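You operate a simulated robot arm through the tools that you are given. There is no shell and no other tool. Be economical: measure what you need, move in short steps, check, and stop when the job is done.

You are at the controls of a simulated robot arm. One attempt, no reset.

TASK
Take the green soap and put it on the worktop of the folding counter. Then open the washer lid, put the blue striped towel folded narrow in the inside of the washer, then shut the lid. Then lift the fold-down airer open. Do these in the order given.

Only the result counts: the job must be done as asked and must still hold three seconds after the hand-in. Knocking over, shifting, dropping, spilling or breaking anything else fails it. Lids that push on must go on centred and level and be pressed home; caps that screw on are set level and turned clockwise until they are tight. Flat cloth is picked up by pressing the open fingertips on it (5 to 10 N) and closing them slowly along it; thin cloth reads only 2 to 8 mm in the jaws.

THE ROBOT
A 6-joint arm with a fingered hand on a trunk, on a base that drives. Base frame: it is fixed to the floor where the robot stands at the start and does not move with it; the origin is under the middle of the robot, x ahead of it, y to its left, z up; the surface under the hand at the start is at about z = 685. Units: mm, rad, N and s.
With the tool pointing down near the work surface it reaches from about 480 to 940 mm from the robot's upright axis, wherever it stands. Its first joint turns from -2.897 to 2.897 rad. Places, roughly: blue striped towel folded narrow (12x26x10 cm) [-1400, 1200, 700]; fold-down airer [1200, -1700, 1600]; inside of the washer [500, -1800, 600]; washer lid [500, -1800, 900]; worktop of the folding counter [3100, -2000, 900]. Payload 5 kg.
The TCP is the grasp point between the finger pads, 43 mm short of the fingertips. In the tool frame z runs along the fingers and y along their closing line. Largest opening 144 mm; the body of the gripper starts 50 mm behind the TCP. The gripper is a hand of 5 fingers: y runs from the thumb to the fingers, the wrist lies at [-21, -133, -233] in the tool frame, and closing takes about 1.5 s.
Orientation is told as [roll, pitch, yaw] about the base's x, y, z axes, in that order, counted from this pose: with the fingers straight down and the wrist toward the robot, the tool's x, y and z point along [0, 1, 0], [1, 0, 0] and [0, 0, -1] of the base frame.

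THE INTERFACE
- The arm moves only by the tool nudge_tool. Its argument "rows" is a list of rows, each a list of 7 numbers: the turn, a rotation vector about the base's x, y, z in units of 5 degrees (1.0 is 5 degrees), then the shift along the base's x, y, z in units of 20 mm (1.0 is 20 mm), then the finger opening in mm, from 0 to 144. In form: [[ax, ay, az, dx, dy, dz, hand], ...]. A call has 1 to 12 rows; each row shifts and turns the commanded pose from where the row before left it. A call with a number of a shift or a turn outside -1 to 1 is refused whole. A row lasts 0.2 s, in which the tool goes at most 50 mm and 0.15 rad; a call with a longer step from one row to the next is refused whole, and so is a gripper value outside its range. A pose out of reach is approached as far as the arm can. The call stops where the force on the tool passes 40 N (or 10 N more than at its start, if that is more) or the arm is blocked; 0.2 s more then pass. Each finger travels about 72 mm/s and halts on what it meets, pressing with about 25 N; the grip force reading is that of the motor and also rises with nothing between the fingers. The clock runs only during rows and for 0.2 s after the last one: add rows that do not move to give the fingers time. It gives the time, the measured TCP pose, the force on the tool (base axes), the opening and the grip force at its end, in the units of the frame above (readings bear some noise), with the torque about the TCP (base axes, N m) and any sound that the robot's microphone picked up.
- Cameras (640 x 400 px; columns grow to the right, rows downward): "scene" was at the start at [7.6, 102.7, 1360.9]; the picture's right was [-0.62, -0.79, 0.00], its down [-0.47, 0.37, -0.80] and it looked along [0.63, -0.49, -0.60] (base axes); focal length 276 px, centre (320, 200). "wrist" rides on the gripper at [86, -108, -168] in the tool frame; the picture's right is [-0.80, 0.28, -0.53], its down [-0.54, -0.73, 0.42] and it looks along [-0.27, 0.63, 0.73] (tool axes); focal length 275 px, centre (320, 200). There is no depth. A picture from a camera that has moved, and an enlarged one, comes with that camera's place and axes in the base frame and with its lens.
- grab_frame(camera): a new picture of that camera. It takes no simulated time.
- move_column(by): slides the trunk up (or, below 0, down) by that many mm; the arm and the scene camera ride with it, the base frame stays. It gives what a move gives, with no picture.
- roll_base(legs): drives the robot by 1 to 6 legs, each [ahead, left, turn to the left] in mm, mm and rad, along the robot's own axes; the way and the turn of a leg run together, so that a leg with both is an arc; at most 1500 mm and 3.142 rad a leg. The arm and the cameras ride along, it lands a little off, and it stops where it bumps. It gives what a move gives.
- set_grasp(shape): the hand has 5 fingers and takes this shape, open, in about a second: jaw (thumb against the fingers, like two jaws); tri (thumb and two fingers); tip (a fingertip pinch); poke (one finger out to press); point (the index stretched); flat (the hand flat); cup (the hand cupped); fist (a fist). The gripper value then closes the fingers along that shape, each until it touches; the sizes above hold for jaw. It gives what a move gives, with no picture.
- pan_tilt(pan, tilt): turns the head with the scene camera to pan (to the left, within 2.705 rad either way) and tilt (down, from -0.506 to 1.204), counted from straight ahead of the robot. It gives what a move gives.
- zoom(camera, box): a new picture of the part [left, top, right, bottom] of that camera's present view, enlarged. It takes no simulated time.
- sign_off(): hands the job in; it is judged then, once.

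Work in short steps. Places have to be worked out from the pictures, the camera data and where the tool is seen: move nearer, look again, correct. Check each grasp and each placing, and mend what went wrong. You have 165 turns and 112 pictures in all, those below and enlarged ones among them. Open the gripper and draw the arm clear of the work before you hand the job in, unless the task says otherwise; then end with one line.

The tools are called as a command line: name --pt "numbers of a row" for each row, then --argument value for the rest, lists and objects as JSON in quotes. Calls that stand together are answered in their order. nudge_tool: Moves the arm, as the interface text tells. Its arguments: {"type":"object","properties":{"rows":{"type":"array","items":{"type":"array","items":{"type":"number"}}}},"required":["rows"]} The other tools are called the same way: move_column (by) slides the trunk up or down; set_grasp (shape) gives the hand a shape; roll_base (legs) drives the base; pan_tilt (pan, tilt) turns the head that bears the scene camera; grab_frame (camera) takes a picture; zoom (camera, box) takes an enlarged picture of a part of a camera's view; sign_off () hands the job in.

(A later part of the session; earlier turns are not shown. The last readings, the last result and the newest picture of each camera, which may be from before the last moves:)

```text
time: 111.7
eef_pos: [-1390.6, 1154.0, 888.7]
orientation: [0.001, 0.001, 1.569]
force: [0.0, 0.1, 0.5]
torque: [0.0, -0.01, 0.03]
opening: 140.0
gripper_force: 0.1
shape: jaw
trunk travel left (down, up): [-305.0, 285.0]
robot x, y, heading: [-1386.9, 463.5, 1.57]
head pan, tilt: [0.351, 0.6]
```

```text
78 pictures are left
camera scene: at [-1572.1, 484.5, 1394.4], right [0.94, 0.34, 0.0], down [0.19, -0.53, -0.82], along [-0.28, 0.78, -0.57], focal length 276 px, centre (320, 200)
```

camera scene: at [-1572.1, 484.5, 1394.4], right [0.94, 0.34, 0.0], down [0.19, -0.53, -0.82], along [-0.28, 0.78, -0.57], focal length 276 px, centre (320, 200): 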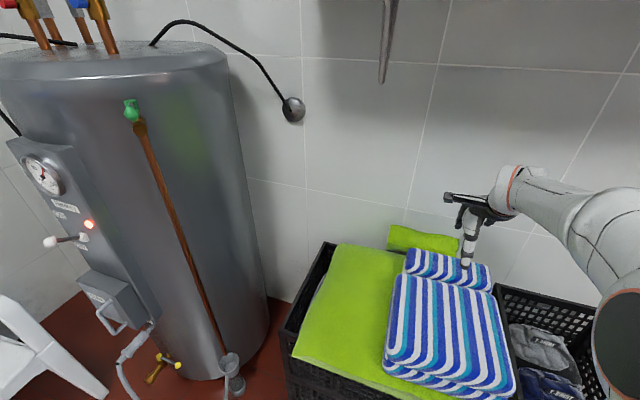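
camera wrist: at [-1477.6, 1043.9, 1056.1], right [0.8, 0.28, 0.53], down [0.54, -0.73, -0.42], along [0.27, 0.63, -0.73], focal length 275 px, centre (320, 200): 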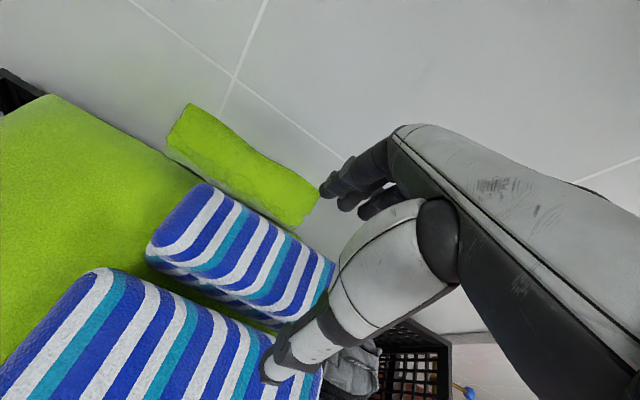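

Refined: towel centre ≈(-1403,1194), with gaps on both sides. I'll align, come partly down and check.

nudge_tool --pt "0 0 0 -0.6 1 0 130" --pt "0 0 0 0 1 -1 130" --pt "0 0 0 0 0 -1 130" --pt "0 0 0 0 0 -1 130" --pt "0 0 0 0 0 -1 130" --pt "0 0 0 0 0 -1 130" --pt "0 0 0 0 0 0 130"

grab_frame --camera "wrist"

zoom --camera "scene" --box '[370, 180, 530, 300]'

```text
time: 113.3
eef_pos: [-1403.2, 1192.8, 786.7]
orientation: [-0.001, 0.0, 1.569]
force: [0.7, 0.2, 1.9]
torque: [-0.15, -0.03, 0.0]
opening: 130.3
gripper_force: 0.1
shape: jaw
trunk travel left (down, up): [-305.0, 285.0]
robot x, y, heading: [-1385.4, 461.7, 1.572]
head pan, tilt: [0.351, 0.6]
```

```text
77 pictures are left
camera wrist: at [-1490.0, 1083.3, 955.5], right [0.8, 0.28, 0.53], down [0.54, -0.73, -0.42], along [0.27, 0.63, -0.73], focal length 275 px, centre (320, 200)
```

wrist: 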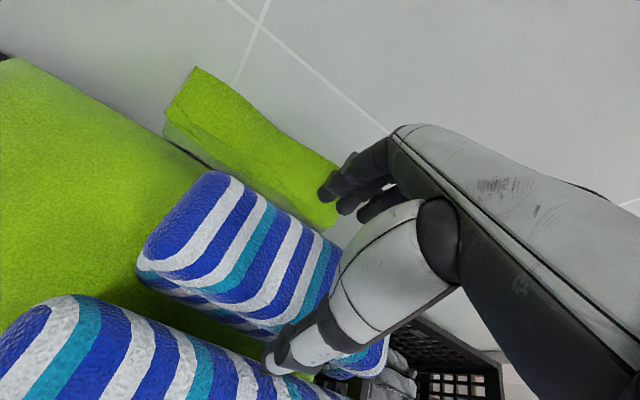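

```text
3.33 times, centred on (450, 240) of scene
camera zoom: at [-1572.1, 484.2, 1394.4], right [0.94, 0.34, 0.0], down [0.19, -0.53, -0.83], along [-0.28, 0.78, -0.56], focal length 920 px, centre (-113, 67)
```

zoom: 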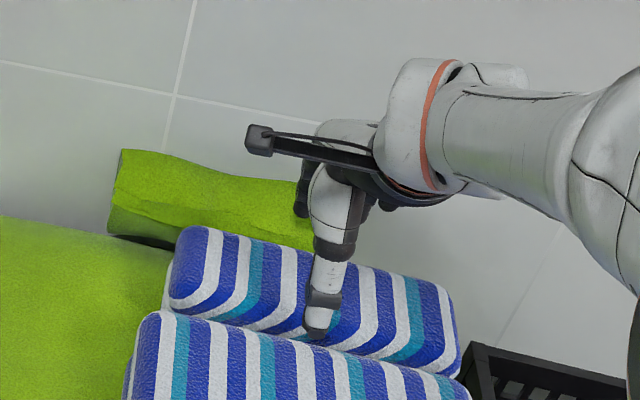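

A slight touch on the thumb side suggests the thumb grazes the big towel's edge. I'll raise, narrow the opening to 118, shift +y and come down again.

nudge_tool --pt "0 0 0 0 0 0.6 130" --pt "0 0 0 0 0.25 0 118" --pt "0 0 0 0 0 0 118" --pt "0 0 0 0 0 -0.6 118" --pt "0 0 0 0 0 -0.5 118" --pt "0 0 0 0 0 0 118"

grab_frame --camera "wrist"

```text
time: 114.7
eef_pos: [-1401.7, 1199.5, 781.4]
orientation: [0.0, -0.008, 1.57]
force: [0.6, -5.5, 20.5]
torque: [1.37, 0.28, 0.05]
opening: 117.3
gripper_force: 0.1
shape: jaw
trunk travel left (down, up): [-305.0, 285.0]
robot x, y, heading: [-1385.1, 461.9, 1.57]
head pan, tilt: [0.351, 0.6]
```

```text
75 pictures are left
camera wrist: at [-1489.7, 1087.9, 948.7], right [0.8, 0.28, 0.54], down [0.54, -0.72, -0.43], along [0.27, 0.63, -0.73], focal length 275 px, centre (320, 200)
```

wrist: 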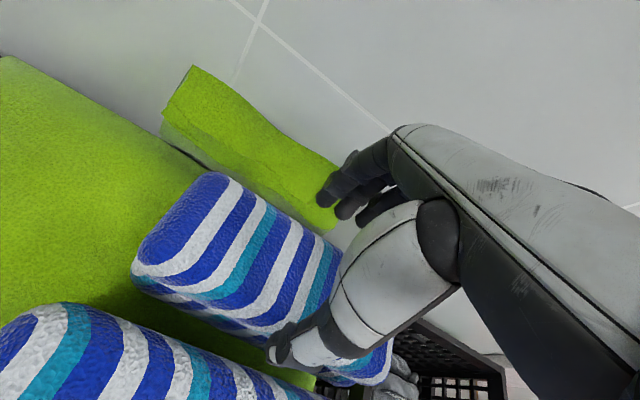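

Now the finger side is touching (20 N), the green towel's edge by the torque. I'll lift, shift -y by 6 mm, and narrow to 113.

nudge_tool --pt "0 0 0 0 0 1 118" --pt "0 0 0 0 -0.3 0 113" --pt "0 0 0 0 0 0 113" --pt "0 0 0 0 0 -0.8 113" --pt "0 0 0 0 0 -0.3 113" --pt "0 0 0 0 0 0 113"

```text
time: 115.9
eef_pos: [-1403.3, 1196.3, 789.4]
orientation: [0.003, -0.021, 1.567]
force: [-0.2, -1.0, 10.7]
torque: [-0.9, 0.01, 0.0]
opening: 114.7
gripper_force: 0.0
shape: jaw
trunk travel left (down, up): [-305.0, 285.0]
robot x, y, heading: [-1386.0, 461.4, 1.565]
head pan, tilt: [0.351, 0.6]
stopped in row 5: the force on the tool passed its limit at 46 N (the readings are from after the stop); the commanded pose is now the measured one
```

zoom --camera "wrist" --box '[120, 140, 440, 400]'

zoom --camera "scene" --box '[400, 200, 500, 280]'

```text
1.54 times, centred on (280, 270) of wrist
camera zoom: at [-1489.5, 1083.9, 954.9], right [0.8, 0.27, 0.54], down [0.54, -0.72, -0.44], along [0.27, 0.64, -0.72], focal length 424 px, centre (382, 92)
```

zoom: 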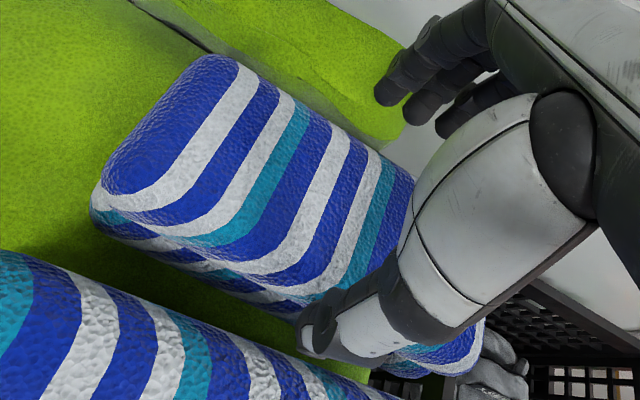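

```text
5.00 times, centred on (450, 240) of scene
camera zoom: at [-1572.1, 483.5, 1394.3], right [0.94, 0.34, 0.0], down [0.19, -0.53, -0.83], along [-0.28, 0.78, -0.56], focal length 1380 px, centre (-330, 0)
```

zoom: 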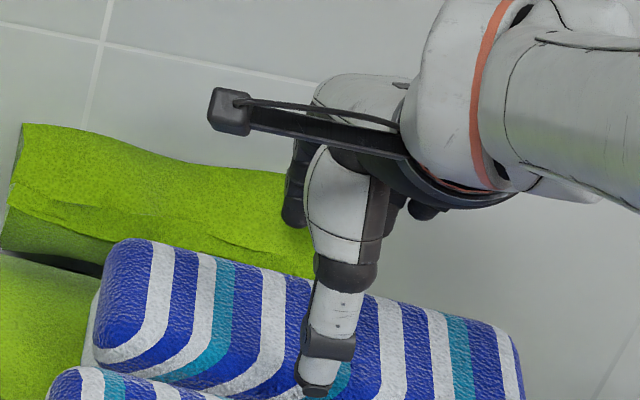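

The thumb tip sits about 82 mm out and lands on the big towel's edge at y≈1112; the gap is about 1112–1140. Behind, the green towel ends at x≈-1375. I'll shift the hand +x by 52 so the fingers miss the green one, and +y so the thumb drops in the gap.

nudge_tool --pt "-0.24 0 0 0 0 1 118" --pt "0 0 0 1 0.3 0.5 118" --pt "0 0 0 1 0.3 0 118" --pt "0 0 0 0.6 0 0 118" --pt "0 0 0 0 0 0 118"

grab_frame --camera "wrist"

```text
time: 117.1
eef_pos: [-1350.0, 1206.9, 816.1]
orientation: [-0.001, 0.004, 1.569]
force: [0.0, 0.3, -0.8]
torque: [0.01, 0.0, 0.01]
opening: 117.9
gripper_force: 0.1
shape: jaw
trunk travel left (down, up): [-305.0, 285.0]
robot x, y, heading: [-1382.0, 458.8, 1.57]
head pan, tilt: [0.351, 0.6]
```

```text
72 pictures are left
camera wrist: at [-1437.0, 1099.9, 984.4], right [0.8, 0.28, 0.53], down [0.54, -0.73, -0.42], along [0.27, 0.62, -0.74], focal length 275 px, centre (320, 200)
```

wrist: 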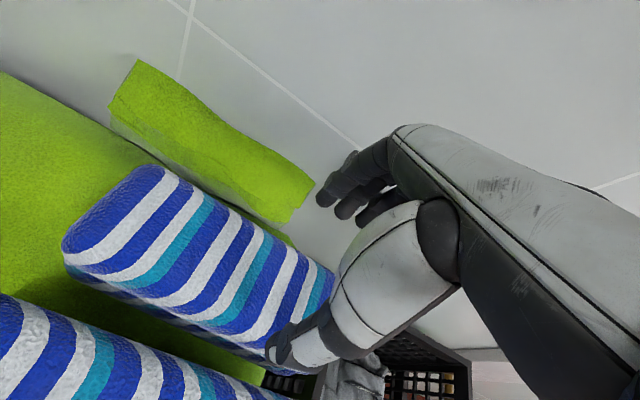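

Nearly clear. I'll shift 12 mm more in +x and descend in small steps.

nudge_tool --pt "0 0 0 0.6 0 0 118" --pt "0 0 0 0 0 -0.7 118" --pt "0 0 0 0 0 -0.7 118" --pt "0 0 0 0 0 -0.5 118" --pt "0 0 0 0 0 -0.5 118" --pt "0 0 0 0 0 0 118"

```text
time: 118.3
eef_pos: [-1338.7, 1213.3, 781.6]
orientation: [-0.002, -0.017, 1.568]
force: [0.2, -2.3, 10.1]
torque: [0.7, 0.12, 0.0]
opening: 117.6
gripper_force: 0.1
shape: jaw
trunk travel left (down, up): [-305.0, 285.0]
robot x, y, heading: [-1385.1, 462.2, 1.565]
head pan, tilt: [0.351, 0.6]
stopped in row 6: the force on the tool passed its limit at 44 N (the readings are from after the stop); the commanded pose is now the measured one
```

grab_frame --camera "wrist"

zoom --camera "scene" --box '[400, 200, 520, 290]'

```text
71 pictures are left
camera wrist: at [-1425.6, 1101.4, 946.6], right [0.8, 0.27, 0.54], down [0.54, -0.72, -0.43], along [0.27, 0.64, -0.72], focal length 275 px, centre (320, 200)
```

wrist: 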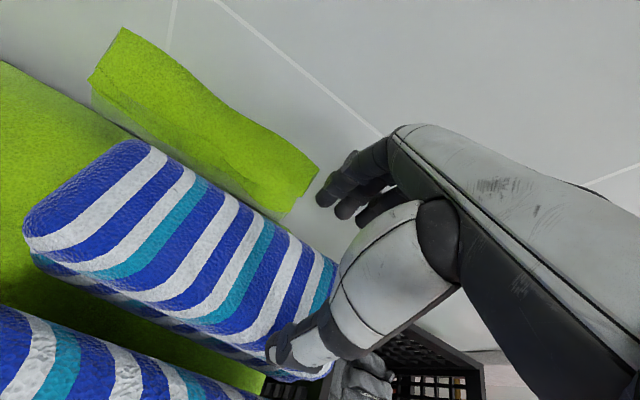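

```text
4.44 times, centred on (460, 245) of scene
camera zoom: at [-1572.2, 483.1, 1394.3], right [0.94, 0.34, 0.0], down [0.19, -0.53, -0.83], along [-0.28, 0.78, -0.56], focal length 1227 px, centre (-302, 0)
```

zoom: 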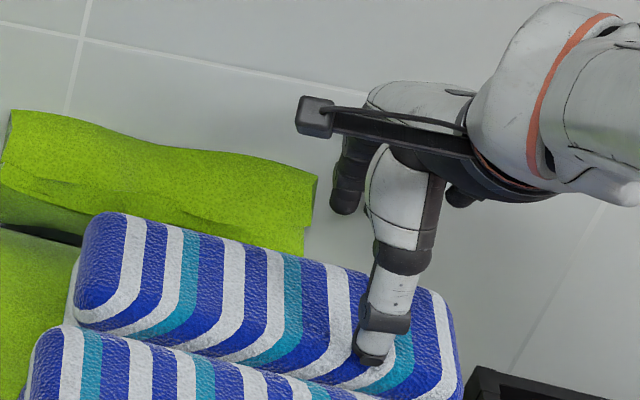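

The fingertips splay about 20 mm beyond the pads, so the actual tip span is larger. I'll lift, recentre at y≈1195 and narrow the opening to 96 so that the tips fit both gaps.

nudge_tool --pt "-0.2 0 0 0 0 1 110" --pt "0 0 0 0 -0.9 0.3 96" --pt "0 0 0 0 0 0 96" --pt "0 0 0 0 0 -0.6 96" --pt "0 0 0 0 0 -0.6 96" --pt "0 0 0 0 0 0 96"

zoom --camera "scene" --box '[400, 200, 520, 290]'

grab_frame --camera "wrist"

```text
time: 119.7
eef_pos: [-1338.0, 1194.3, 780.6]
orientation: [-0.003, 0.005, 1.567]
force: [0.2, 0.1, -0.1]
torque: [-0.02, -0.04, 0.03]
opening: 96.3
gripper_force: 0.1
shape: jaw
trunk travel left (down, up): [-305.0, 285.0]
robot x, y, heading: [-1385.4, 457.4, 1.57]
head pan, tilt: [0.351, 0.6]
```

```text
4.44 times, centred on (460, 245) of scene
camera zoom: at [-1572.1, 484.4, 1394.4], right [0.94, 0.34, 0.0], down [0.19, -0.53, -0.82], along [-0.28, 0.78, -0.57], focal length 1227 px, centre (-302, 0)
```

zoom: 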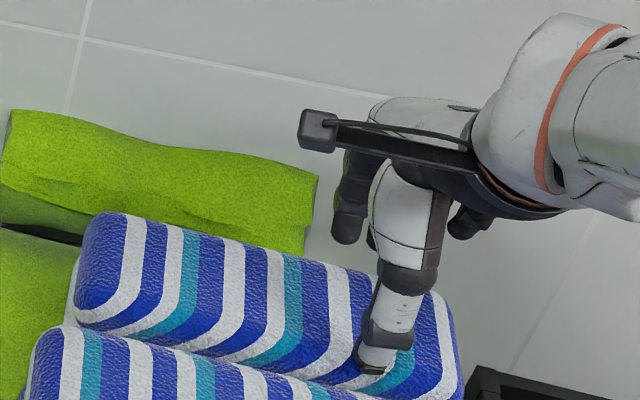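

```text
68 pictures are left
camera wrist: at [-1425.6, 1086.5, 948.2], right [0.8, 0.28, 0.53], down [0.54, -0.73, -0.42], along [0.27, 0.62, -0.73], focal length 275 px, centre (320, 200)
```

wrist: 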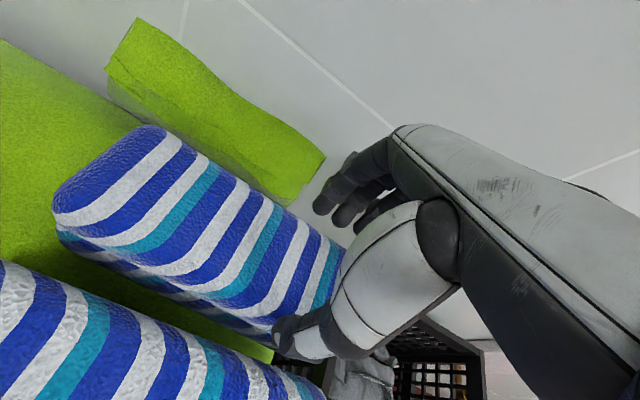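

No contact now at z 780. I'll go down further in small steps.

nudge_tool --pt "0 0 0 0 0 -0.4 96" --pt "0 0 0 0 0 -0.4 96" --pt "0 0 0 0 0 -0.4 96" --pt "0 0 0 0 0 0 96"

```text
time: 120.6
eef_pos: [-1338.3, 1200.4, 767.1]
orientation: [-0.005, -0.016, 1.568]
force: [-1.6, -2.1, 15.5]
torque: [-0.95, 0.0, -0.07]
opening: 97.4
gripper_force: 0.1
shape: jaw
trunk travel left (down, up): [-305.0, 285.0]
robot x, y, heading: [-1386.5, 457.8, 1.571]
head pan, tilt: [0.351, 0.6]
stopped in row 4: the force on the tool passed its limit at 42 N (the readings are from after the stop); the commanded pose is now the measured one
```

Now the thumb lands on the narrow towel's own top front edge (y≈1139). I'll lift, set opening 106 and centre 1199 so the thumb tip is at about 1126.

nudge_tool --pt "-0.2 0 0 0 0 1 106" --pt "0 0 0 0.4 -0.07 0.3 106" --pt "0 0 0 0 0 0 106" --pt "0 0 0 0 0 -0.8 106" --pt "0 0 0 0 0 -0.5 106" --pt "0 0 0 0 0 -0.2 106" --pt "0 0 0 0 0 0 106"

zoom --camera "wrist" --box '[200, 120, 420, 400]'

```text
time: 122.2
eef_pos: [-1330.8, 1197.8, 761.7]
orientation: [-0.004, 0.005, 1.568]
force: [1.5, 0.8, 18.3]
torque: [-0.79, 0.0, -0.1]
opening: 106.7
gripper_force: 0.1
shape: jaw
trunk travel left (down, up): [-305.0, 285.0]
robot x, y, heading: [-1386.0, 461.1, 1.567]
head pan, tilt: [0.351, 0.6]
```

```text
1.43 times, centred on (310, 260) of wrist
camera zoom: at [-1418.2, 1089.1, 928.6], right [0.8, 0.28, 0.54], down [0.54, -0.73, -0.42], along [0.27, 0.62, -0.73], focal length 393 px, centre (334, 114)
```

zoom: 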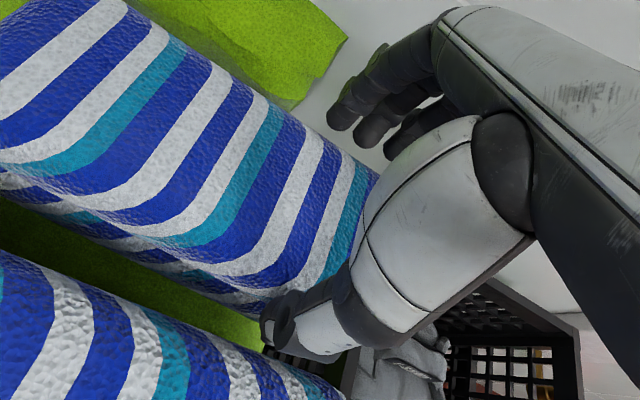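

The thumb is entering the gap but presses the towel's front. I'll move -y 5 mm, open a little and go on down.

nudge_tool --pt "0 0 0 0 -0.25 0.3 110" --pt "0 0 0 0 0 0 110" --pt "0 0 0 0 0 -0.4 110" --pt "0 0 0 0 0 -0.3 110" --pt "0 0 0 0 0 -0.3 110" --pt "0 0 0 0 0 0 110"

```text
time: 123.6
eef_pos: [-1330.0, 1192.5, 743.7]
orientation: [-0.004, 0.012, 1.568]
force: [2.9, 0.7, 1.8]
torque: [0.04, -0.04, -0.11]
opening: 111.7
gripper_force: 0.1
shape: jaw
trunk travel left (down, up): [-305.0, 285.0]
robot x, y, heading: [-1386.7, 458.7, 1.569]
head pan, tilt: [0.351, 0.6]
```

Going down freely now (force about 2 N). Continuing down.

nudge_tool --pt "0 0 0 0 0 -0.4 110" --pt "0 0 0 0 0 -0.4 110" --pt "0 0 0 0 0 -0.4 110" --pt "0 0 0 0 0 0 110"

grab_frame --camera "wrist"

zoom --camera "scene" --box '[380, 190, 520, 300]'

```text
time: 124.6
eef_pos: [-1328.9, 1193.0, 722.4]
orientation: [-0.004, 0.005, 1.568]
force: [1.8, -0.4, 8.0]
torque: [0.27, -0.12, -0.08]
opening: 111.3
gripper_force: 0.1
shape: jaw
trunk travel left (down, up): [-305.0, 285.0]
robot x, y, heading: [-1389.4, 459.7, 1.569]
head pan, tilt: [0.351, 0.6]
```

```text
66 pictures are left
camera wrist: at [-1417.4, 1085.0, 890.7], right [0.8, 0.28, 0.54], down [0.54, -0.73, -0.42], along [0.27, 0.62, -0.73], focal length 275 px, centre (320, 200)
```

wrist: 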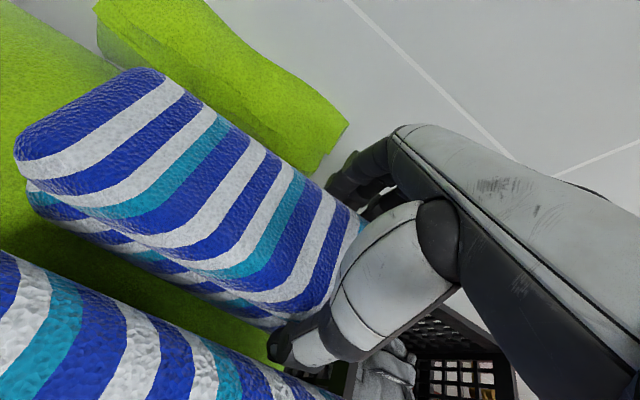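

```text
3.64 times, centred on (450, 245) of scene
camera zoom: at [-1572.0, 483.6, 1394.5], right [0.94, 0.34, 0.0], down [0.19, -0.53, -0.83], along [-0.28, 0.78, -0.56], focal length 1004 px, centre (-153, 36)
```

zoom: 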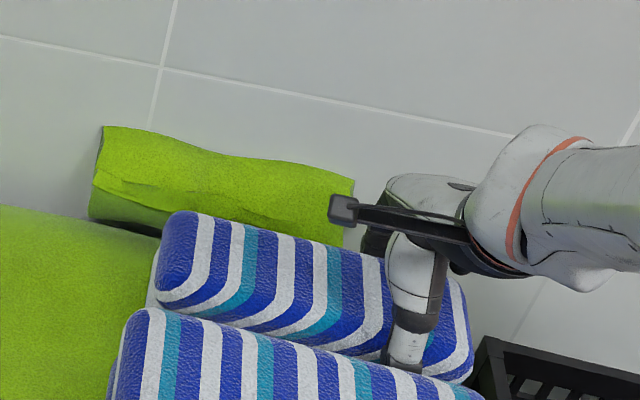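

The hand straddles the narrow towel, tips about 40 mm deep. I'll close slowly.

nudge_tool --pt "0 0 0 0 0 0 104" --pt "0 0 0 0 0 0 98" --pt "0 0 0 0 0 0 92" --pt "0 0 0 0 0 0 86" --pt "0 0 0 0 0 0 80" --pt "0 0 0 0 0 0 70" --pt "0 0 0 0 0 0 60" --pt "0 0 0 0 0 0 60"

zoom --camera "wrist" --box '[0, 0, 420, 400]'

```text
time: 126.4
eef_pos: [-1328.7, 1193.3, 722.4]
orientation: [-0.004, 0.007, 1.568]
force: [2.1, -0.6, 5.7]
torque: [0.16, -0.15, 0.05]
opening: 108.3
gripper_force: 24.9
shape: jaw
trunk travel left (down, up): [-305.0, 285.0]
robot x, y, heading: [-1383.6, 460.0, 1.571]
head pan, tilt: [0.351, 0.6]
```

```text
1.00 times, centred on (210, 200) of wrist (not enlarged: the box is as wide or as high as the picture)
camera zoom: at [-1417.5, 1084.9, 890.4], right [0.8, 0.29, 0.53], down [0.54, -0.73, -0.42], along [0.27, 0.62, -0.74], focal length 275 px, centre (430, 200)
```

zoom: 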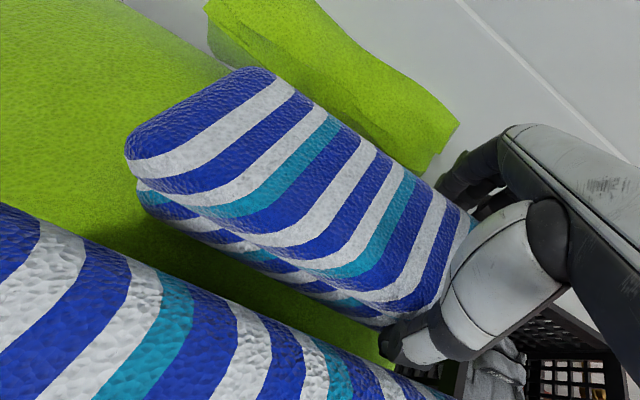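

Gripped at 108 mm, 25 N. I'll lift slowly.

nudge_tool --pt "0 0 0 0 0 0.4 60" --pt "0 0 0 0 0 0.5 60" --pt "0 0 0 0 0 0.5 60" --pt "0 0 0 0 0 0.5 60" --pt "0 0 0 0 0 0.5 60" --pt "0 0 0 0 0 0.5 60" --pt "0 0 0 0 0 0 60"

grab_frame --camera "wrist"

```text
time: 128.0
eef_pos: [-1328.6, 1194.2, 779.2]
orientation: [-0.002, 0.009, 1.566]
force: [-0.3, 0.6, -2.4]
torque: [0.0, -0.14, 0.02]
opening: 108.4
gripper_force: 25.0
shape: jaw
trunk travel left (down, up): [-305.0, 285.0]
robot x, y, heading: [-1385.8, 455.6, 1.569]
head pan, tilt: [0.351, 0.6]
```

```text
63 pictures are left
camera wrist: at [-1417.3, 1085.8, 947.5], right [0.8, 0.29, 0.53], down [0.54, -0.73, -0.42], along [0.27, 0.62, -0.74], focal length 275 px, centre (320, 200)
```

wrist: 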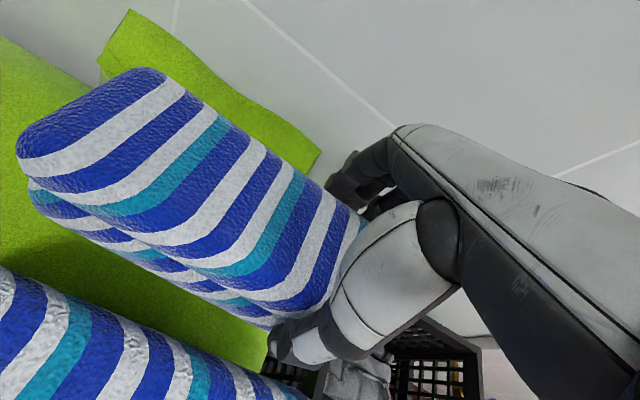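

Lifted (2.4 N). Since I have one hand, I'll park the towel on the flat green towel to the left, where it's easy to regrasp. Then I'll open the lid first.

nudge_tool --pt "0 0 0 0 0 1 60" --pt "0 0 0 0 0 1 60" --pt "0 0 0 0 0 1 60" --pt "0 0 0 0 0 1 60" --pt "0 0 0 0 0 1 60" --pt "0 0 0 -1 0 1 60" --pt "0 0 0 -1 0 0 60" --pt "0 0 0 -1 -1 0 60" --pt "0 0 0 -1 -1 0 60" --pt "0 0 0 -1 -1 0 60" --pt "0 0 0 -1 -1 0 60" --pt "0 0 0 -1 -1 0 60"

nudge_tool --pt "0 0 0 -1 -1 0 60" --pt "0 0 0 -1 0 0 60" --pt "0 0 0 -1 0 0 60" --pt "0 0 0 -1 0 0 60" --pt "0 0 0 -1 0 0 60" --pt "0 0 0 -1 0 0 60" --pt "0 0 0 -0.7 0 0 60" --pt "0 0 0 0 0 0 60"

grab_frame --camera "wrist"

pan_tilt --pan 0.45 --tilt 0.75

grab_frame --camera "scene"

```text
time: 130.6
eef_pos: [-1471.6, 1093.8, 901.3]
orientation: [-0.004, 0.008, 1.568]
force: [-0.6, 0.6, -2.1]
torque: [-0.01, -0.12, 0.02]
opening: 108.3
gripper_force: 24.9
shape: jaw
trunk travel left (down, up): [-305.0, 285.0]
robot x, y, heading: [-1386.3, 463.8, 1.572]
head pan, tilt: [0.351, 0.6]
```

```text
time: 132.4
eef_pos: [-1604.0, 1072.7, 899.1]
orientation: [-0.003, 0.007, 1.567]
force: [-0.1, -0.6, -1.9]
torque: [-0.01, -0.13, -0.01]
opening: 108.4
gripper_force: 24.3
shape: jaw
trunk travel left (down, up): [-305.0, 285.0]
robot x, y, heading: [-1385.8, 462.3, 1.571]
head pan, tilt: [0.351, 0.6]
```

```text
62 pictures are left
camera wrist: at [-1692.1, 964.7, 1067.0], right [0.8, 0.29, 0.53], down [0.54, -0.73, -0.42], along [0.27, 0.62, -0.74], focal length 275 px, centre (320, 200)
```

wrist: 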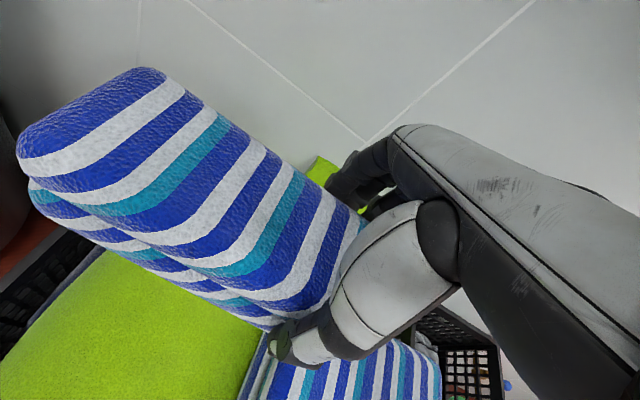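

```text
time: 133.1
eef_pos: [-1604.2, 1072.2, 898.4]
orientation: [-0.004, 0.009, 1.566]
force: [1.2, 1.3, -2.1]
torque: [0.0, -0.12, 0.0]
opening: 108.5
gripper_force: 25.2
shape: jaw
trunk travel left (down, up): [-305.0, 285.0]
robot x, y, heading: [-1386.6, 459.7, 1.567]
head pan, tilt: [0.45, 0.75]
```

```text
61 pictures are left
camera scene: at [-1577.9, 476.0, 1381.5], right [0.9, 0.43, 0.0], down [0.3, -0.61, -0.73], along [-0.32, 0.66, -0.68], focal length 276 px, centre (320, 200)
```

scene: 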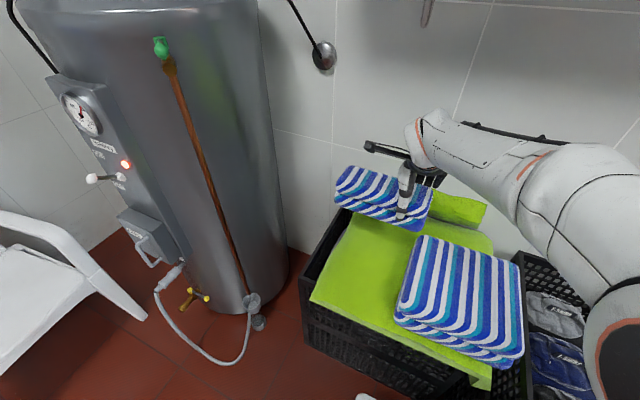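

I'll lower the towel onto the green one at this spot.

nudge_tool --pt "0 0 0 0.4 0 -1 60" --pt "0 0 0 0 0 -1 60" --pt "0 0 0 0 0 -1 60" --pt "0 0 0 0 0 -1 60" --pt "0 0 0 0 0 -1 60" --pt "0 0 0 0 0 -1 60" --pt "0 0 0 0 0 -1 60" --pt "0 0 0 0 0 -0.7 60" --pt "0 0 0 0 0 0 60"

nudge_tool --pt "0 0 0 0 0 -0.3 60" --pt "0 0 0 0 0 -0.3 60" --pt "0 0 0 0 0 0 60"

grab_frame --camera "scene"

```text
time: 134.5
eef_pos: [-1598.7, 1075.5, 799.2]
orientation: [0.003, -0.011, 1.571]
force: [-0.8, -2.1, 14.6]
torque: [0.08, 0.02, 0.08]
opening: 105.8
gripper_force: 24.9
shape: jaw
trunk travel left (down, up): [-305.0, 285.0]
robot x, y, heading: [-1384.0, 458.4, 1.566]
head pan, tilt: [0.45, 0.75]
stopped in row 6: the force on the tool passed its limit at 43 N (the readings are from after the stop); the commanded pose is now the measured one
```

```text
time: 135.2
eef_pos: [-1599.5, 1077.7, 791.9]
orientation: [0.01, -0.02, 1.573]
force: [-1.4, -3.2, 14.7]
torque: [0.04, 0.02, 0.12]
opening: 105.2
gripper_force: 25.2
shape: jaw
trunk travel left (down, up): [-305.0, 285.0]
robot x, y, heading: [-1382.5, 459.8, 1.574]
head pan, tilt: [0.45, 0.75]
stopped in row 3: the force on the tool passed its limit at 43 N (the readings are from after the stop); the commanded pose is now the measured one
```

```text
60 pictures are left
camera scene: at [-1577.8, 473.9, 1381.1], right [0.9, 0.43, 0.0], down [0.3, -0.61, -0.73], along [-0.32, 0.66, -0.68], focal length 276 px, centre (320, 200)
```

scene: 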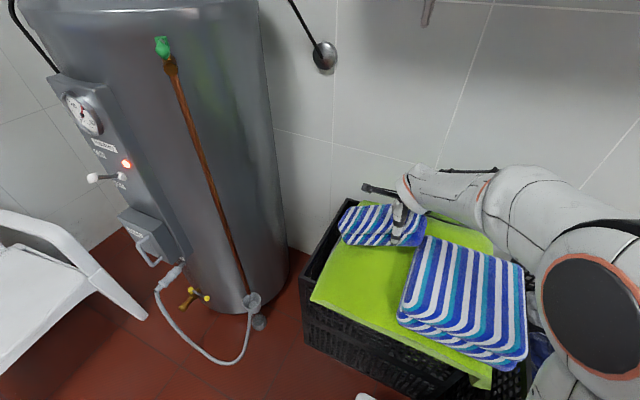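

grab_frame --camera "wrist"

zoom --camera "scene" --box '[300, 170, 460, 270]'

```text
59 pictures are left
camera wrist: at [-1685.8, 965.3, 957.3], right [0.8, 0.28, 0.53], down [0.54, -0.72, -0.44], along [0.26, 0.64, -0.72], focal length 275 px, centre (320, 200)
```

wrist: 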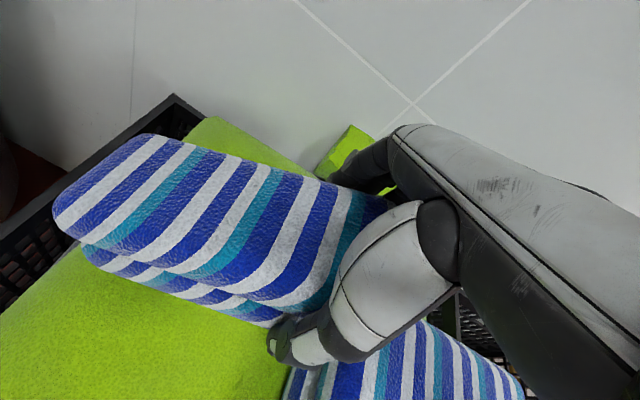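

```text
4.00 times, centred on (380, 220) of scene
camera zoom: at [-1577.8, 473.9, 1381.1], right [0.9, 0.43, 0.0], down [0.3, -0.61, -0.73], along [-0.32, 0.66, -0.68], focal length 1104 px, centre (80, 120)
```

zoom: 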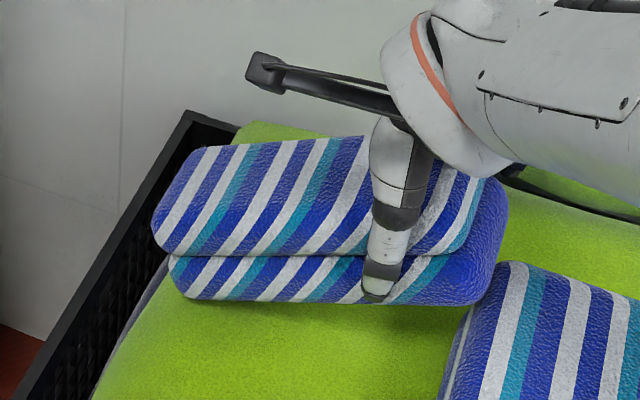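

The towel pivoted slightly on contact but is resting on the green pile. I'll release, rise and check.

nudge_tool --pt "0 0 0 0 0 0.1 100" --pt "0 0 0 0 0 0 112" --pt "0 0 0 0 0 0 125" --pt "0 0 0 0 0 0 135" --pt "0 0 0 0 0 0 135" --pt "0 0 0 0 0 0.5 135" --pt "0 0 0 0 0 1 135" --pt "0 0 0 0 0 1 135" --pt "0 0 0 0 0 1 135" --pt "0 0 0 0 0 1 135" --pt "0 0 0 0 0 1 135"

move_column --by 150

grab_frame --camera "scene"

grab_frame --camera "wrist"

```text
time: 137.6
eef_pos: [-1600.5, 1075.5, 899.6]
orientation: [0.004, -0.013, 1.573]
force: [0.4, 0.5, -2.7]
torque: [-0.04, -0.12, 0.0]
opening: 110.4
gripper_force: 24.8
shape: jaw
trunk travel left (down, up): [-305.0, 285.0]
robot x, y, heading: [-1387.1, 461.1, 1.57]
head pan, tilt: [0.45, 0.75]
```

```text
time: 139.3
eef_pos: [-1600.4, 1076.6, 1049.7]
orientation: [0.007, -0.012, 1.573]
force: [0.4, 0.2, -1.4]
torque: [-0.02, -0.13, -0.01]
opening: 110.3
gripper_force: 23.9
shape: jaw
trunk travel left (down, up): [-455.0, 135.0]
robot x, y, heading: [-1385.7, 459.1, 1.571]
head pan, tilt: [0.45, 0.75]
```

```text
57 pictures are left
camera scene: at [-1578.2, 475.8, 1531.4], right [0.9, 0.43, 0.0], down [0.3, -0.61, -0.73], along [-0.32, 0.66, -0.68], focal length 276 px, centre (320, 200)
```

scene: 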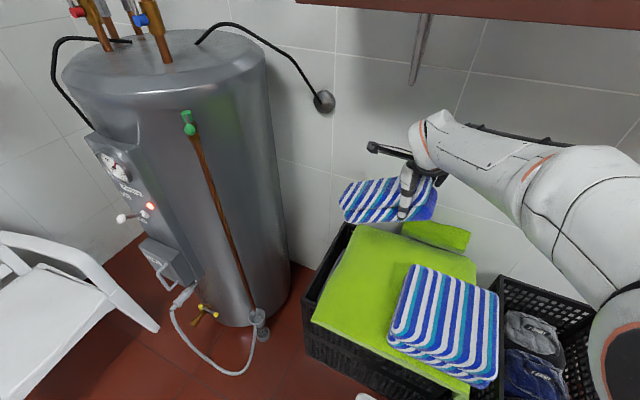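

```text
56 pictures are left
camera wrist: at [-1686.5, 964.8, 1216.6], right [0.8, 0.28, 0.53], down [0.54, -0.72, -0.44], along [0.26, 0.64, -0.73], focal length 275 px, centre (320, 200)
```

wrist: 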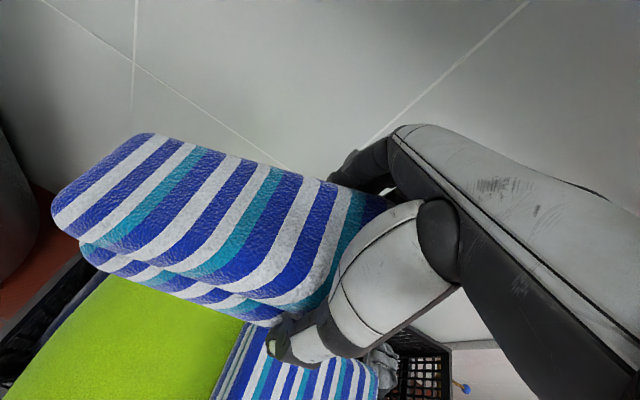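

The towel did not release; the opening is stuck at 110 even though 135 was commanded. I'll go back down to resting height and open fully there.

move_column --by -150

nudge_tool --pt "0 0 0 0 0 -1 110" --pt "0 0 0 0 0 -1 110" --pt "0 0 0 0 0 -1 110" --pt "0 0 0 0 0 -1 110" --pt "0 0 0 0 0 -0.6 110" --pt "0 0 0 0 0 0 110"

nudge_tool --pt "0 0 0 0 0 0 125" --pt "0 0 0 0 0 0 144" --pt "0 0 0 0 0 0 144" --pt "0 0 0 0 0 0 144" --pt "0 0 0 0 0 0 144"

grab_frame --camera "wrist"

```text
time: 141.1
eef_pos: [-1599.9, 1075.8, 900.1]
orientation: [0.006, -0.014, 1.572]
force: [-0.8, 0.3, -2.7]
torque: [-0.01, -0.14, -0.02]
opening: 110.4
gripper_force: 25.0
shape: jaw
trunk travel left (down, up): [-305.0, 285.0]
robot x, y, heading: [-1384.2, 461.0, 1.567]
head pan, tilt: [0.45, 0.75]
```

```text
time: 142.4
eef_pos: [-1600.8, 1077.6, 808.7]
orientation: [0.005, -0.012, 1.573]
force: [0.1, -0.4, -2.8]
torque: [-0.01, -0.11, 0.0]
opening: 110.9
gripper_force: 0.0
shape: jaw
trunk travel left (down, up): [-305.0, 285.0]
robot x, y, heading: [-1381.3, 460.2, 1.567]
head pan, tilt: [0.45, 0.75]
```

```text
time: 143.7
eef_pos: [-1599.7, 1076.4, 809.2]
orientation: [0.006, -0.015, 1.572]
force: [2.1, 0.2, 3.3]
torque: [0.2, 0.09, -0.04]
opening: 144.0
gripper_force: 0.2
shape: jaw
trunk travel left (down, up): [-305.0, 285.0]
robot x, y, heading: [-1381.4, 463.3, 1.572]
head pan, tilt: [0.45, 0.75]
```

```text
55 pictures are left
camera wrist: at [-1686.4, 964.8, 976.2], right [0.8, 0.28, 0.53], down [0.54, -0.72, -0.44], along [0.26, 0.64, -0.73], focal length 275 px, centre (320, 200)
```

wrist: 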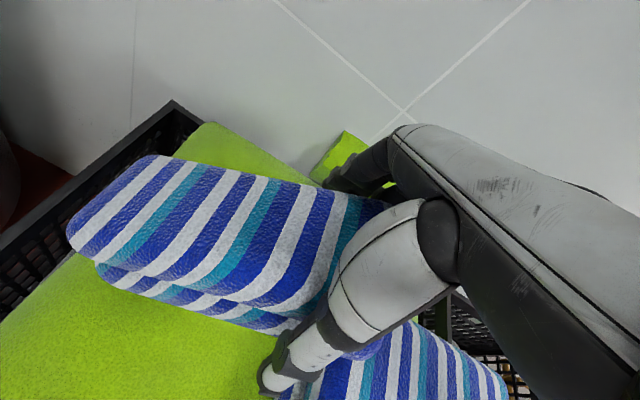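

It opened to 144 now. I'll rise and check that the towel stays.

nudge_tool --pt "0 0 0 0 0 0.5 144" --pt "0 0 0 0 0 1 144" --pt "0 0 0 0 0 1 144" --pt "0 0 0 0 0 1 144" --pt "0 0 0 0 0 1 144" --pt "0 0 0 0 0 1 144"

move_column --by 100

grab_frame --camera "wrist"

grab_frame --camera "scene"

```text
time: 145.1
eef_pos: [-1600.2, 1076.3, 919.6]
orientation: [0.008, -0.012, 1.573]
force: [-0.7, 0.2, -0.2]
torque: [-0.05, -0.01, 0.01]
opening: 144.0
gripper_force: 0.0
shape: jaw
trunk travel left (down, up): [-305.0, 285.0]
robot x, y, heading: [-1385.4, 459.8, 1.571]
head pan, tilt: [0.45, 0.75]
```

```text
time: 146.4
eef_pos: [-1599.7, 1078.2, 1019.8]
orientation: [0.004, -0.012, 1.573]
force: [0.5, 0.0, -0.3]
torque: [0.0, -0.04, -0.01]
opening: 144.0
gripper_force: 0.1
shape: jaw
trunk travel left (down, up): [-405.0, 185.0]
robot x, y, heading: [-1385.1, 462.2, 1.569]
head pan, tilt: [0.45, 0.75]
```

```text
54 pictures are left
camera wrist: at [-1686.6, 965.5, 1185.9], right [0.8, 0.28, 0.53], down [0.54, -0.72, -0.44], along [0.26, 0.64, -0.73], focal length 275 px, centre (320, 200)
```

wrist: 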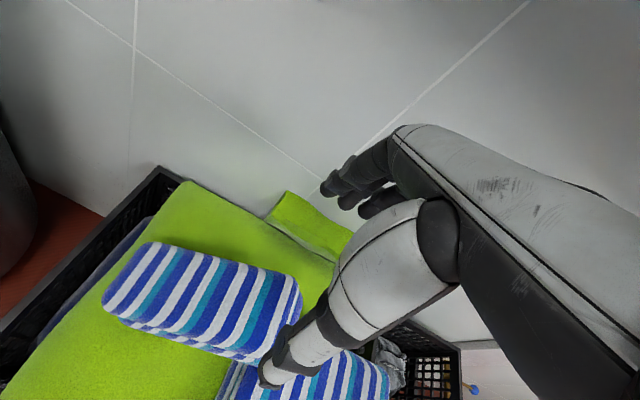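

```text
53 pictures are left
camera scene: at [-1578.2, 475.6, 1481.5], right [0.9, 0.43, 0.0], down [0.3, -0.61, -0.73], along [-0.32, 0.66, -0.68], focal length 276 px, centre (320, 200)
```

scene: 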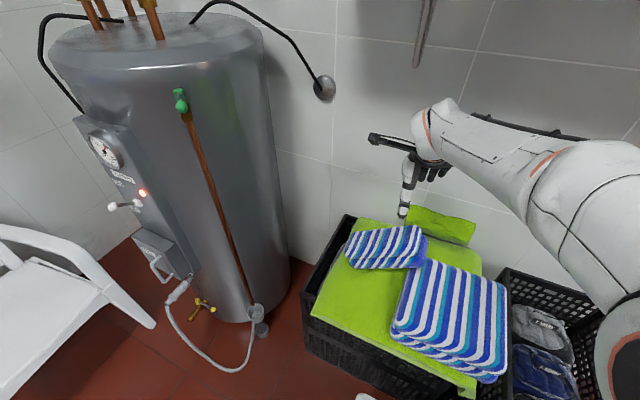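

The towel is parked well. Now I'll drive to the washer and look at it.

roll_base --legs '[[-460, 0, 0], [0, 0, -2.27], [1400, 0, 0]]'

pan_tilt --pan -0.2 --tilt 0.45

grab_frame --camera "scene"

```text
time: 161.2
eef_pos: [376.0, -1072.4, 1019.8]
orientation: [0.003, -0.014, -0.644]
force: [0.4, 0.3, 0.4]
torque: [0.01, -0.02, 0.01]
opening: 144.0
gripper_force: 0.0
shape: jaw
trunk travel left (down, up): [-405.0, 185.0]
robot x, y, heading: [-247.1, -871.5, -0.652]
head pan, tilt: [0.45, 0.75]
```

```text
time: 162.2
eef_pos: [375.4, -1071.7, 1018.2]
orientation: [0.004, -0.014, -0.645]
force: [0.3, -0.2, -0.5]
torque: [0.02, -0.02, 0.01]
opening: 144.1
gripper_force: 0.0
shape: jaw
trunk travel left (down, up): [-405.0, 185.0]
robot x, y, heading: [-242.6, -876.4, -0.65]
head pan, tilt: [-0.201, 0.45]
```

```text
52 pictures are left
camera scene: at [-140.8, -780.7, 1507.9], right [-0.75, -0.66, 0.0], down [-0.29, 0.33, -0.9], along [0.6, -0.67, -0.44], focal length 276 px, centre (320, 200)
```

scene: 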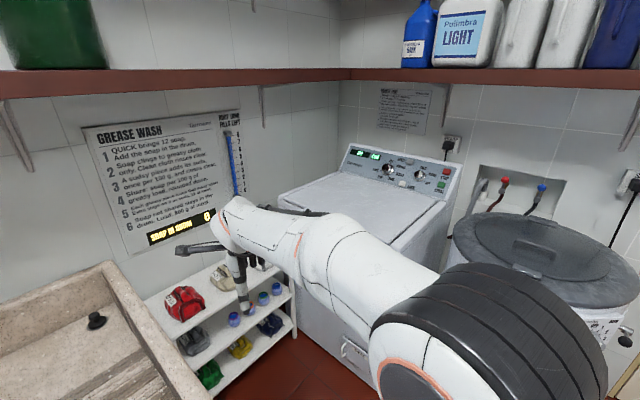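

zoom --camera "scene" --box '[265, 130, 465, 255]'

```text
3.20 times, centred on (365, 192) of scene
camera zoom: at [-140.8, -780.7, 1507.9], right [-0.75, -0.66, 0.0], down [-0.29, 0.33, -0.9], along [0.6, -0.67, -0.44], focal length 883 px, centre (176, 224)
```

zoom: 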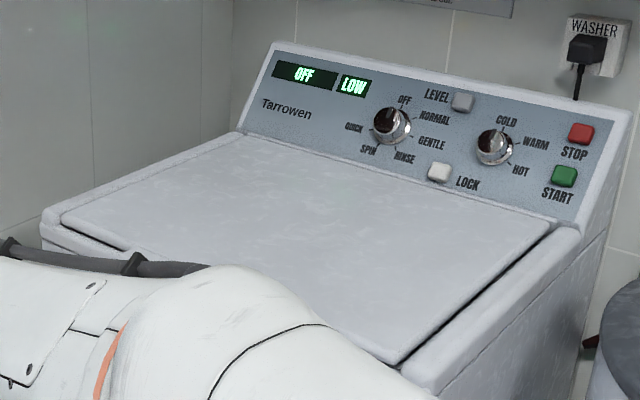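

The lid spans x≈240–845, y≈-1600 (front) to -2080, z≈905. There's a LOCK button on the panel. I'll drive to about (100,-1170) and look at the front lip.

roll_base --legs '[[440, -27, 0], [0, 0, -0.45]]'

grab_frame --camera "wrist"

pan_tilt --pan -0.1 --tilt 0.7

grab_frame --camera "scene"

```text
time: 166.2
eef_pos: [560.7, -1609.8, 1019.8]
orientation: [0.005, -0.013, -1.095]
force: [0.0, 0.5, 0.5]
torque: [-0.02, -0.01, -0.02]
opening: 144.0
gripper_force: 0.1
shape: jaw
trunk travel left (down, up): [-405.0, 185.0]
robot x, y, heading: [82.7, -1163.8, -1.096]
head pan, tilt: [-0.201, 0.45]
```

```text
50 pictures are left
camera wrist: at [584.1, -1473.1, 1186.1], right [-0.58, -0.61, 0.53], down [-0.81, 0.39, -0.44], along [0.06, -0.69, -0.73], focal length 275 px, centre (320, 200)
```

wrist: 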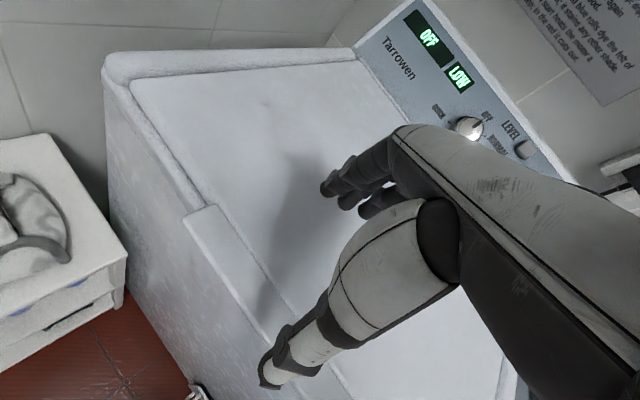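

```text
time: 166.9
eef_pos: [560.8, -1609.7, 1018.9]
orientation: [0.005, -0.013, -1.093]
force: [0.5, 0.4, 0.5]
torque: [-0.03, 0.0, 0.0]
opening: 143.8
gripper_force: 0.0
shape: jaw
trunk travel left (down, up): [-405.0, 185.0]
robot x, y, heading: [84.4, -1159.6, -1.096]
head pan, tilt: [-0.099, 0.7]
```

```text
49 pictures are left
camera scene: at [227.9, -1113.2, 1485.8], right [-0.93, -0.37, 0.0], down [-0.24, 0.6, -0.77], along [0.28, -0.71, -0.64], focal length 276 px, centre (320, 200)
```

scene: 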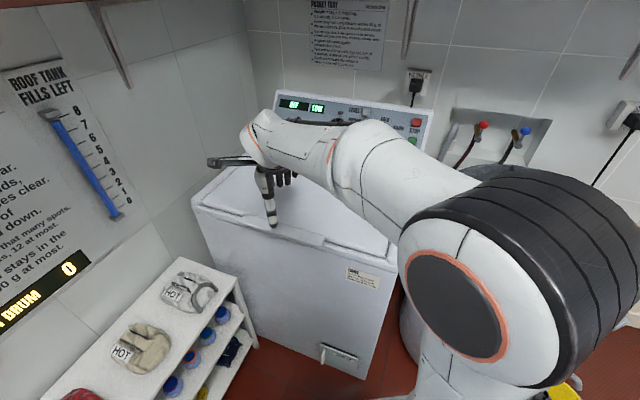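

zoom --camera "scene" --box '[180, 150, 420, 300]'

zoom --camera "wrist" --box '[80, 150, 360, 400]'

```text
2.67 times, centred on (300, 225) of scene
camera zoom: at [227.9, -1113.2, 1485.8], right [-0.93, -0.37, 0.0], down [-0.24, 0.6, -0.77], along [0.28, -0.71, -0.64], focal length 736 px, centre (373, 133)
```

zoom: 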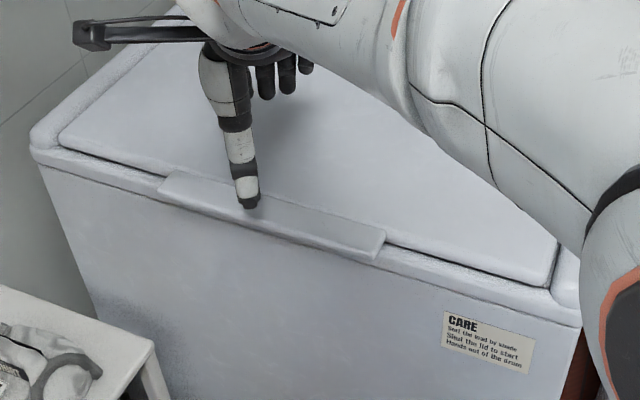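

```text
1.60 times, centred on (220, 275) of wrist
camera zoom: at [584.1, -1473.2, 1186.0], right [-0.58, -0.61, 0.53], down [-0.81, 0.39, -0.44], along [0.06, -0.69, -0.73], focal length 440 px, centre (480, 80)
```

zoom: 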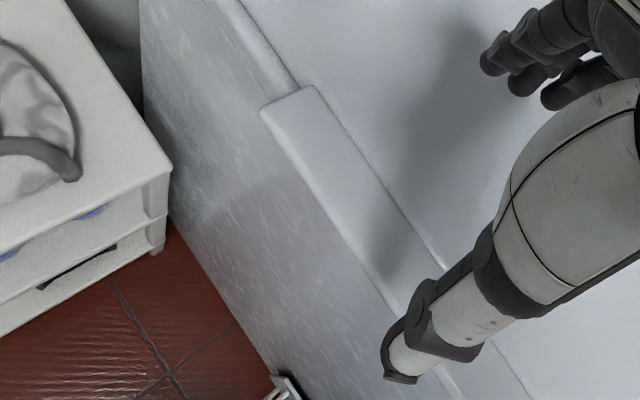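

The lid has a front strip (x≈405–673) as a hand lip. I'll tilt the hand 45° with the thumb to the front and below, back off a bit, and look at the strip's underside.

nudge_tool --pt "0 0 -1 -0.2 1 0.5 100" --pt "0 0 -1 -0.2 1 0.5 100" --pt "0 0 -1 -0.2 1 0 100" --pt "0 0 -1 -0.2 1 0 100" --pt "0 0 -1 -0.2 1 0 100" --pt "0 0 -0.45 0 1 0 100" --pt "-1 0 0 0 1 0 100" --pt "-1 0 0 0 0 0 100" --pt "-1 0 0 0 0 0 100" --pt "-1 0 0 0 0 0 100" --pt "-1 0 0 0 0 0 100" --pt "-1 0 0 0 0 0 100"

nudge_tool --pt "-1 0 0 0 0 -1 100" --pt "-1 0 0 0 0 -1 100" --pt "-1 0 0 0 0 -1 100" --pt "0 0 0 0 0 0 100"

grab_frame --camera "wrist"

grab_frame --camera "scene"

```text
time: 169.5
eef_pos: [541.1, -1470.1, 1038.8]
orientation: [0.007, -0.538, -1.57]
force: [-0.2, -0.3, 0.4]
torque: [0.0, 0.01, 0.05]
opening: 100.1
gripper_force: 0.1
shape: jaw
trunk travel left (down, up): [-405.0, 185.0]
robot x, y, heading: [84.0, -1157.8, -1.092]
head pan, tilt: [-0.099, 0.7]
```

```text
time: 170.5
eef_pos: [541.2, -1468.7, 978.6]
orientation: [0.007, -0.798, -1.57]
force: [0.0, 0.0, -0.1]
torque: [-0.03, 0.03, -0.04]
opening: 100.3
gripper_force: 0.0
shape: jaw
trunk travel left (down, up): [-405.0, 185.0]
robot x, y, heading: [86.2, -1163.4, -1.099]
head pan, tilt: [-0.099, 0.7]
```

```text
46 pictures are left
camera wrist: at [624.5, -1274.3, 1018.5], right [-0.8, 0.18, 0.57], down [-0.54, 0.2, -0.82], along [-0.26, -0.96, -0.06], focal length 275 px, centre (320, 200)
```

wrist: 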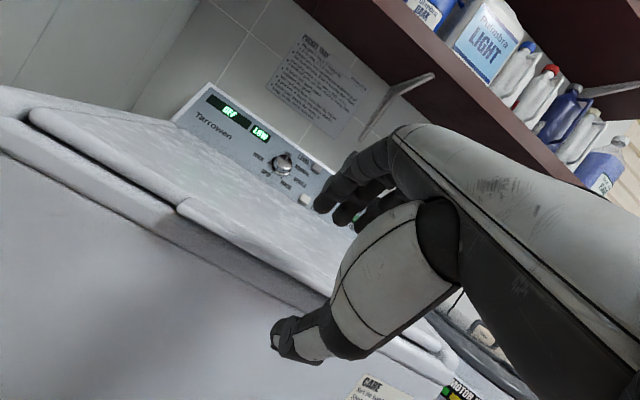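

```text
45 pictures are left
camera scene: at [228.3, -1113.1, 1485.7], right [-0.93, -0.37, 0.0], down [-0.24, 0.6, -0.76], along [0.28, -0.71, -0.64], focal length 276 px, centre (320, 200)
```

scene: 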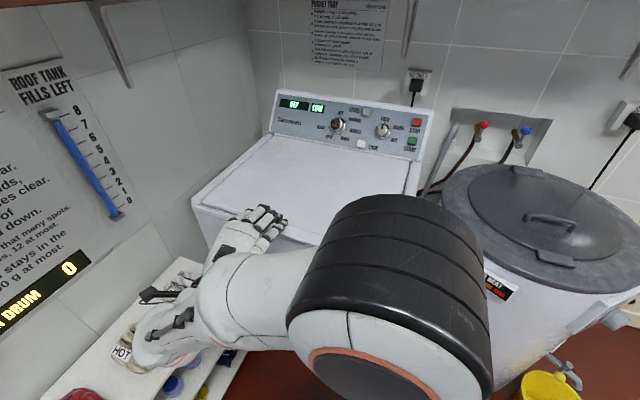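

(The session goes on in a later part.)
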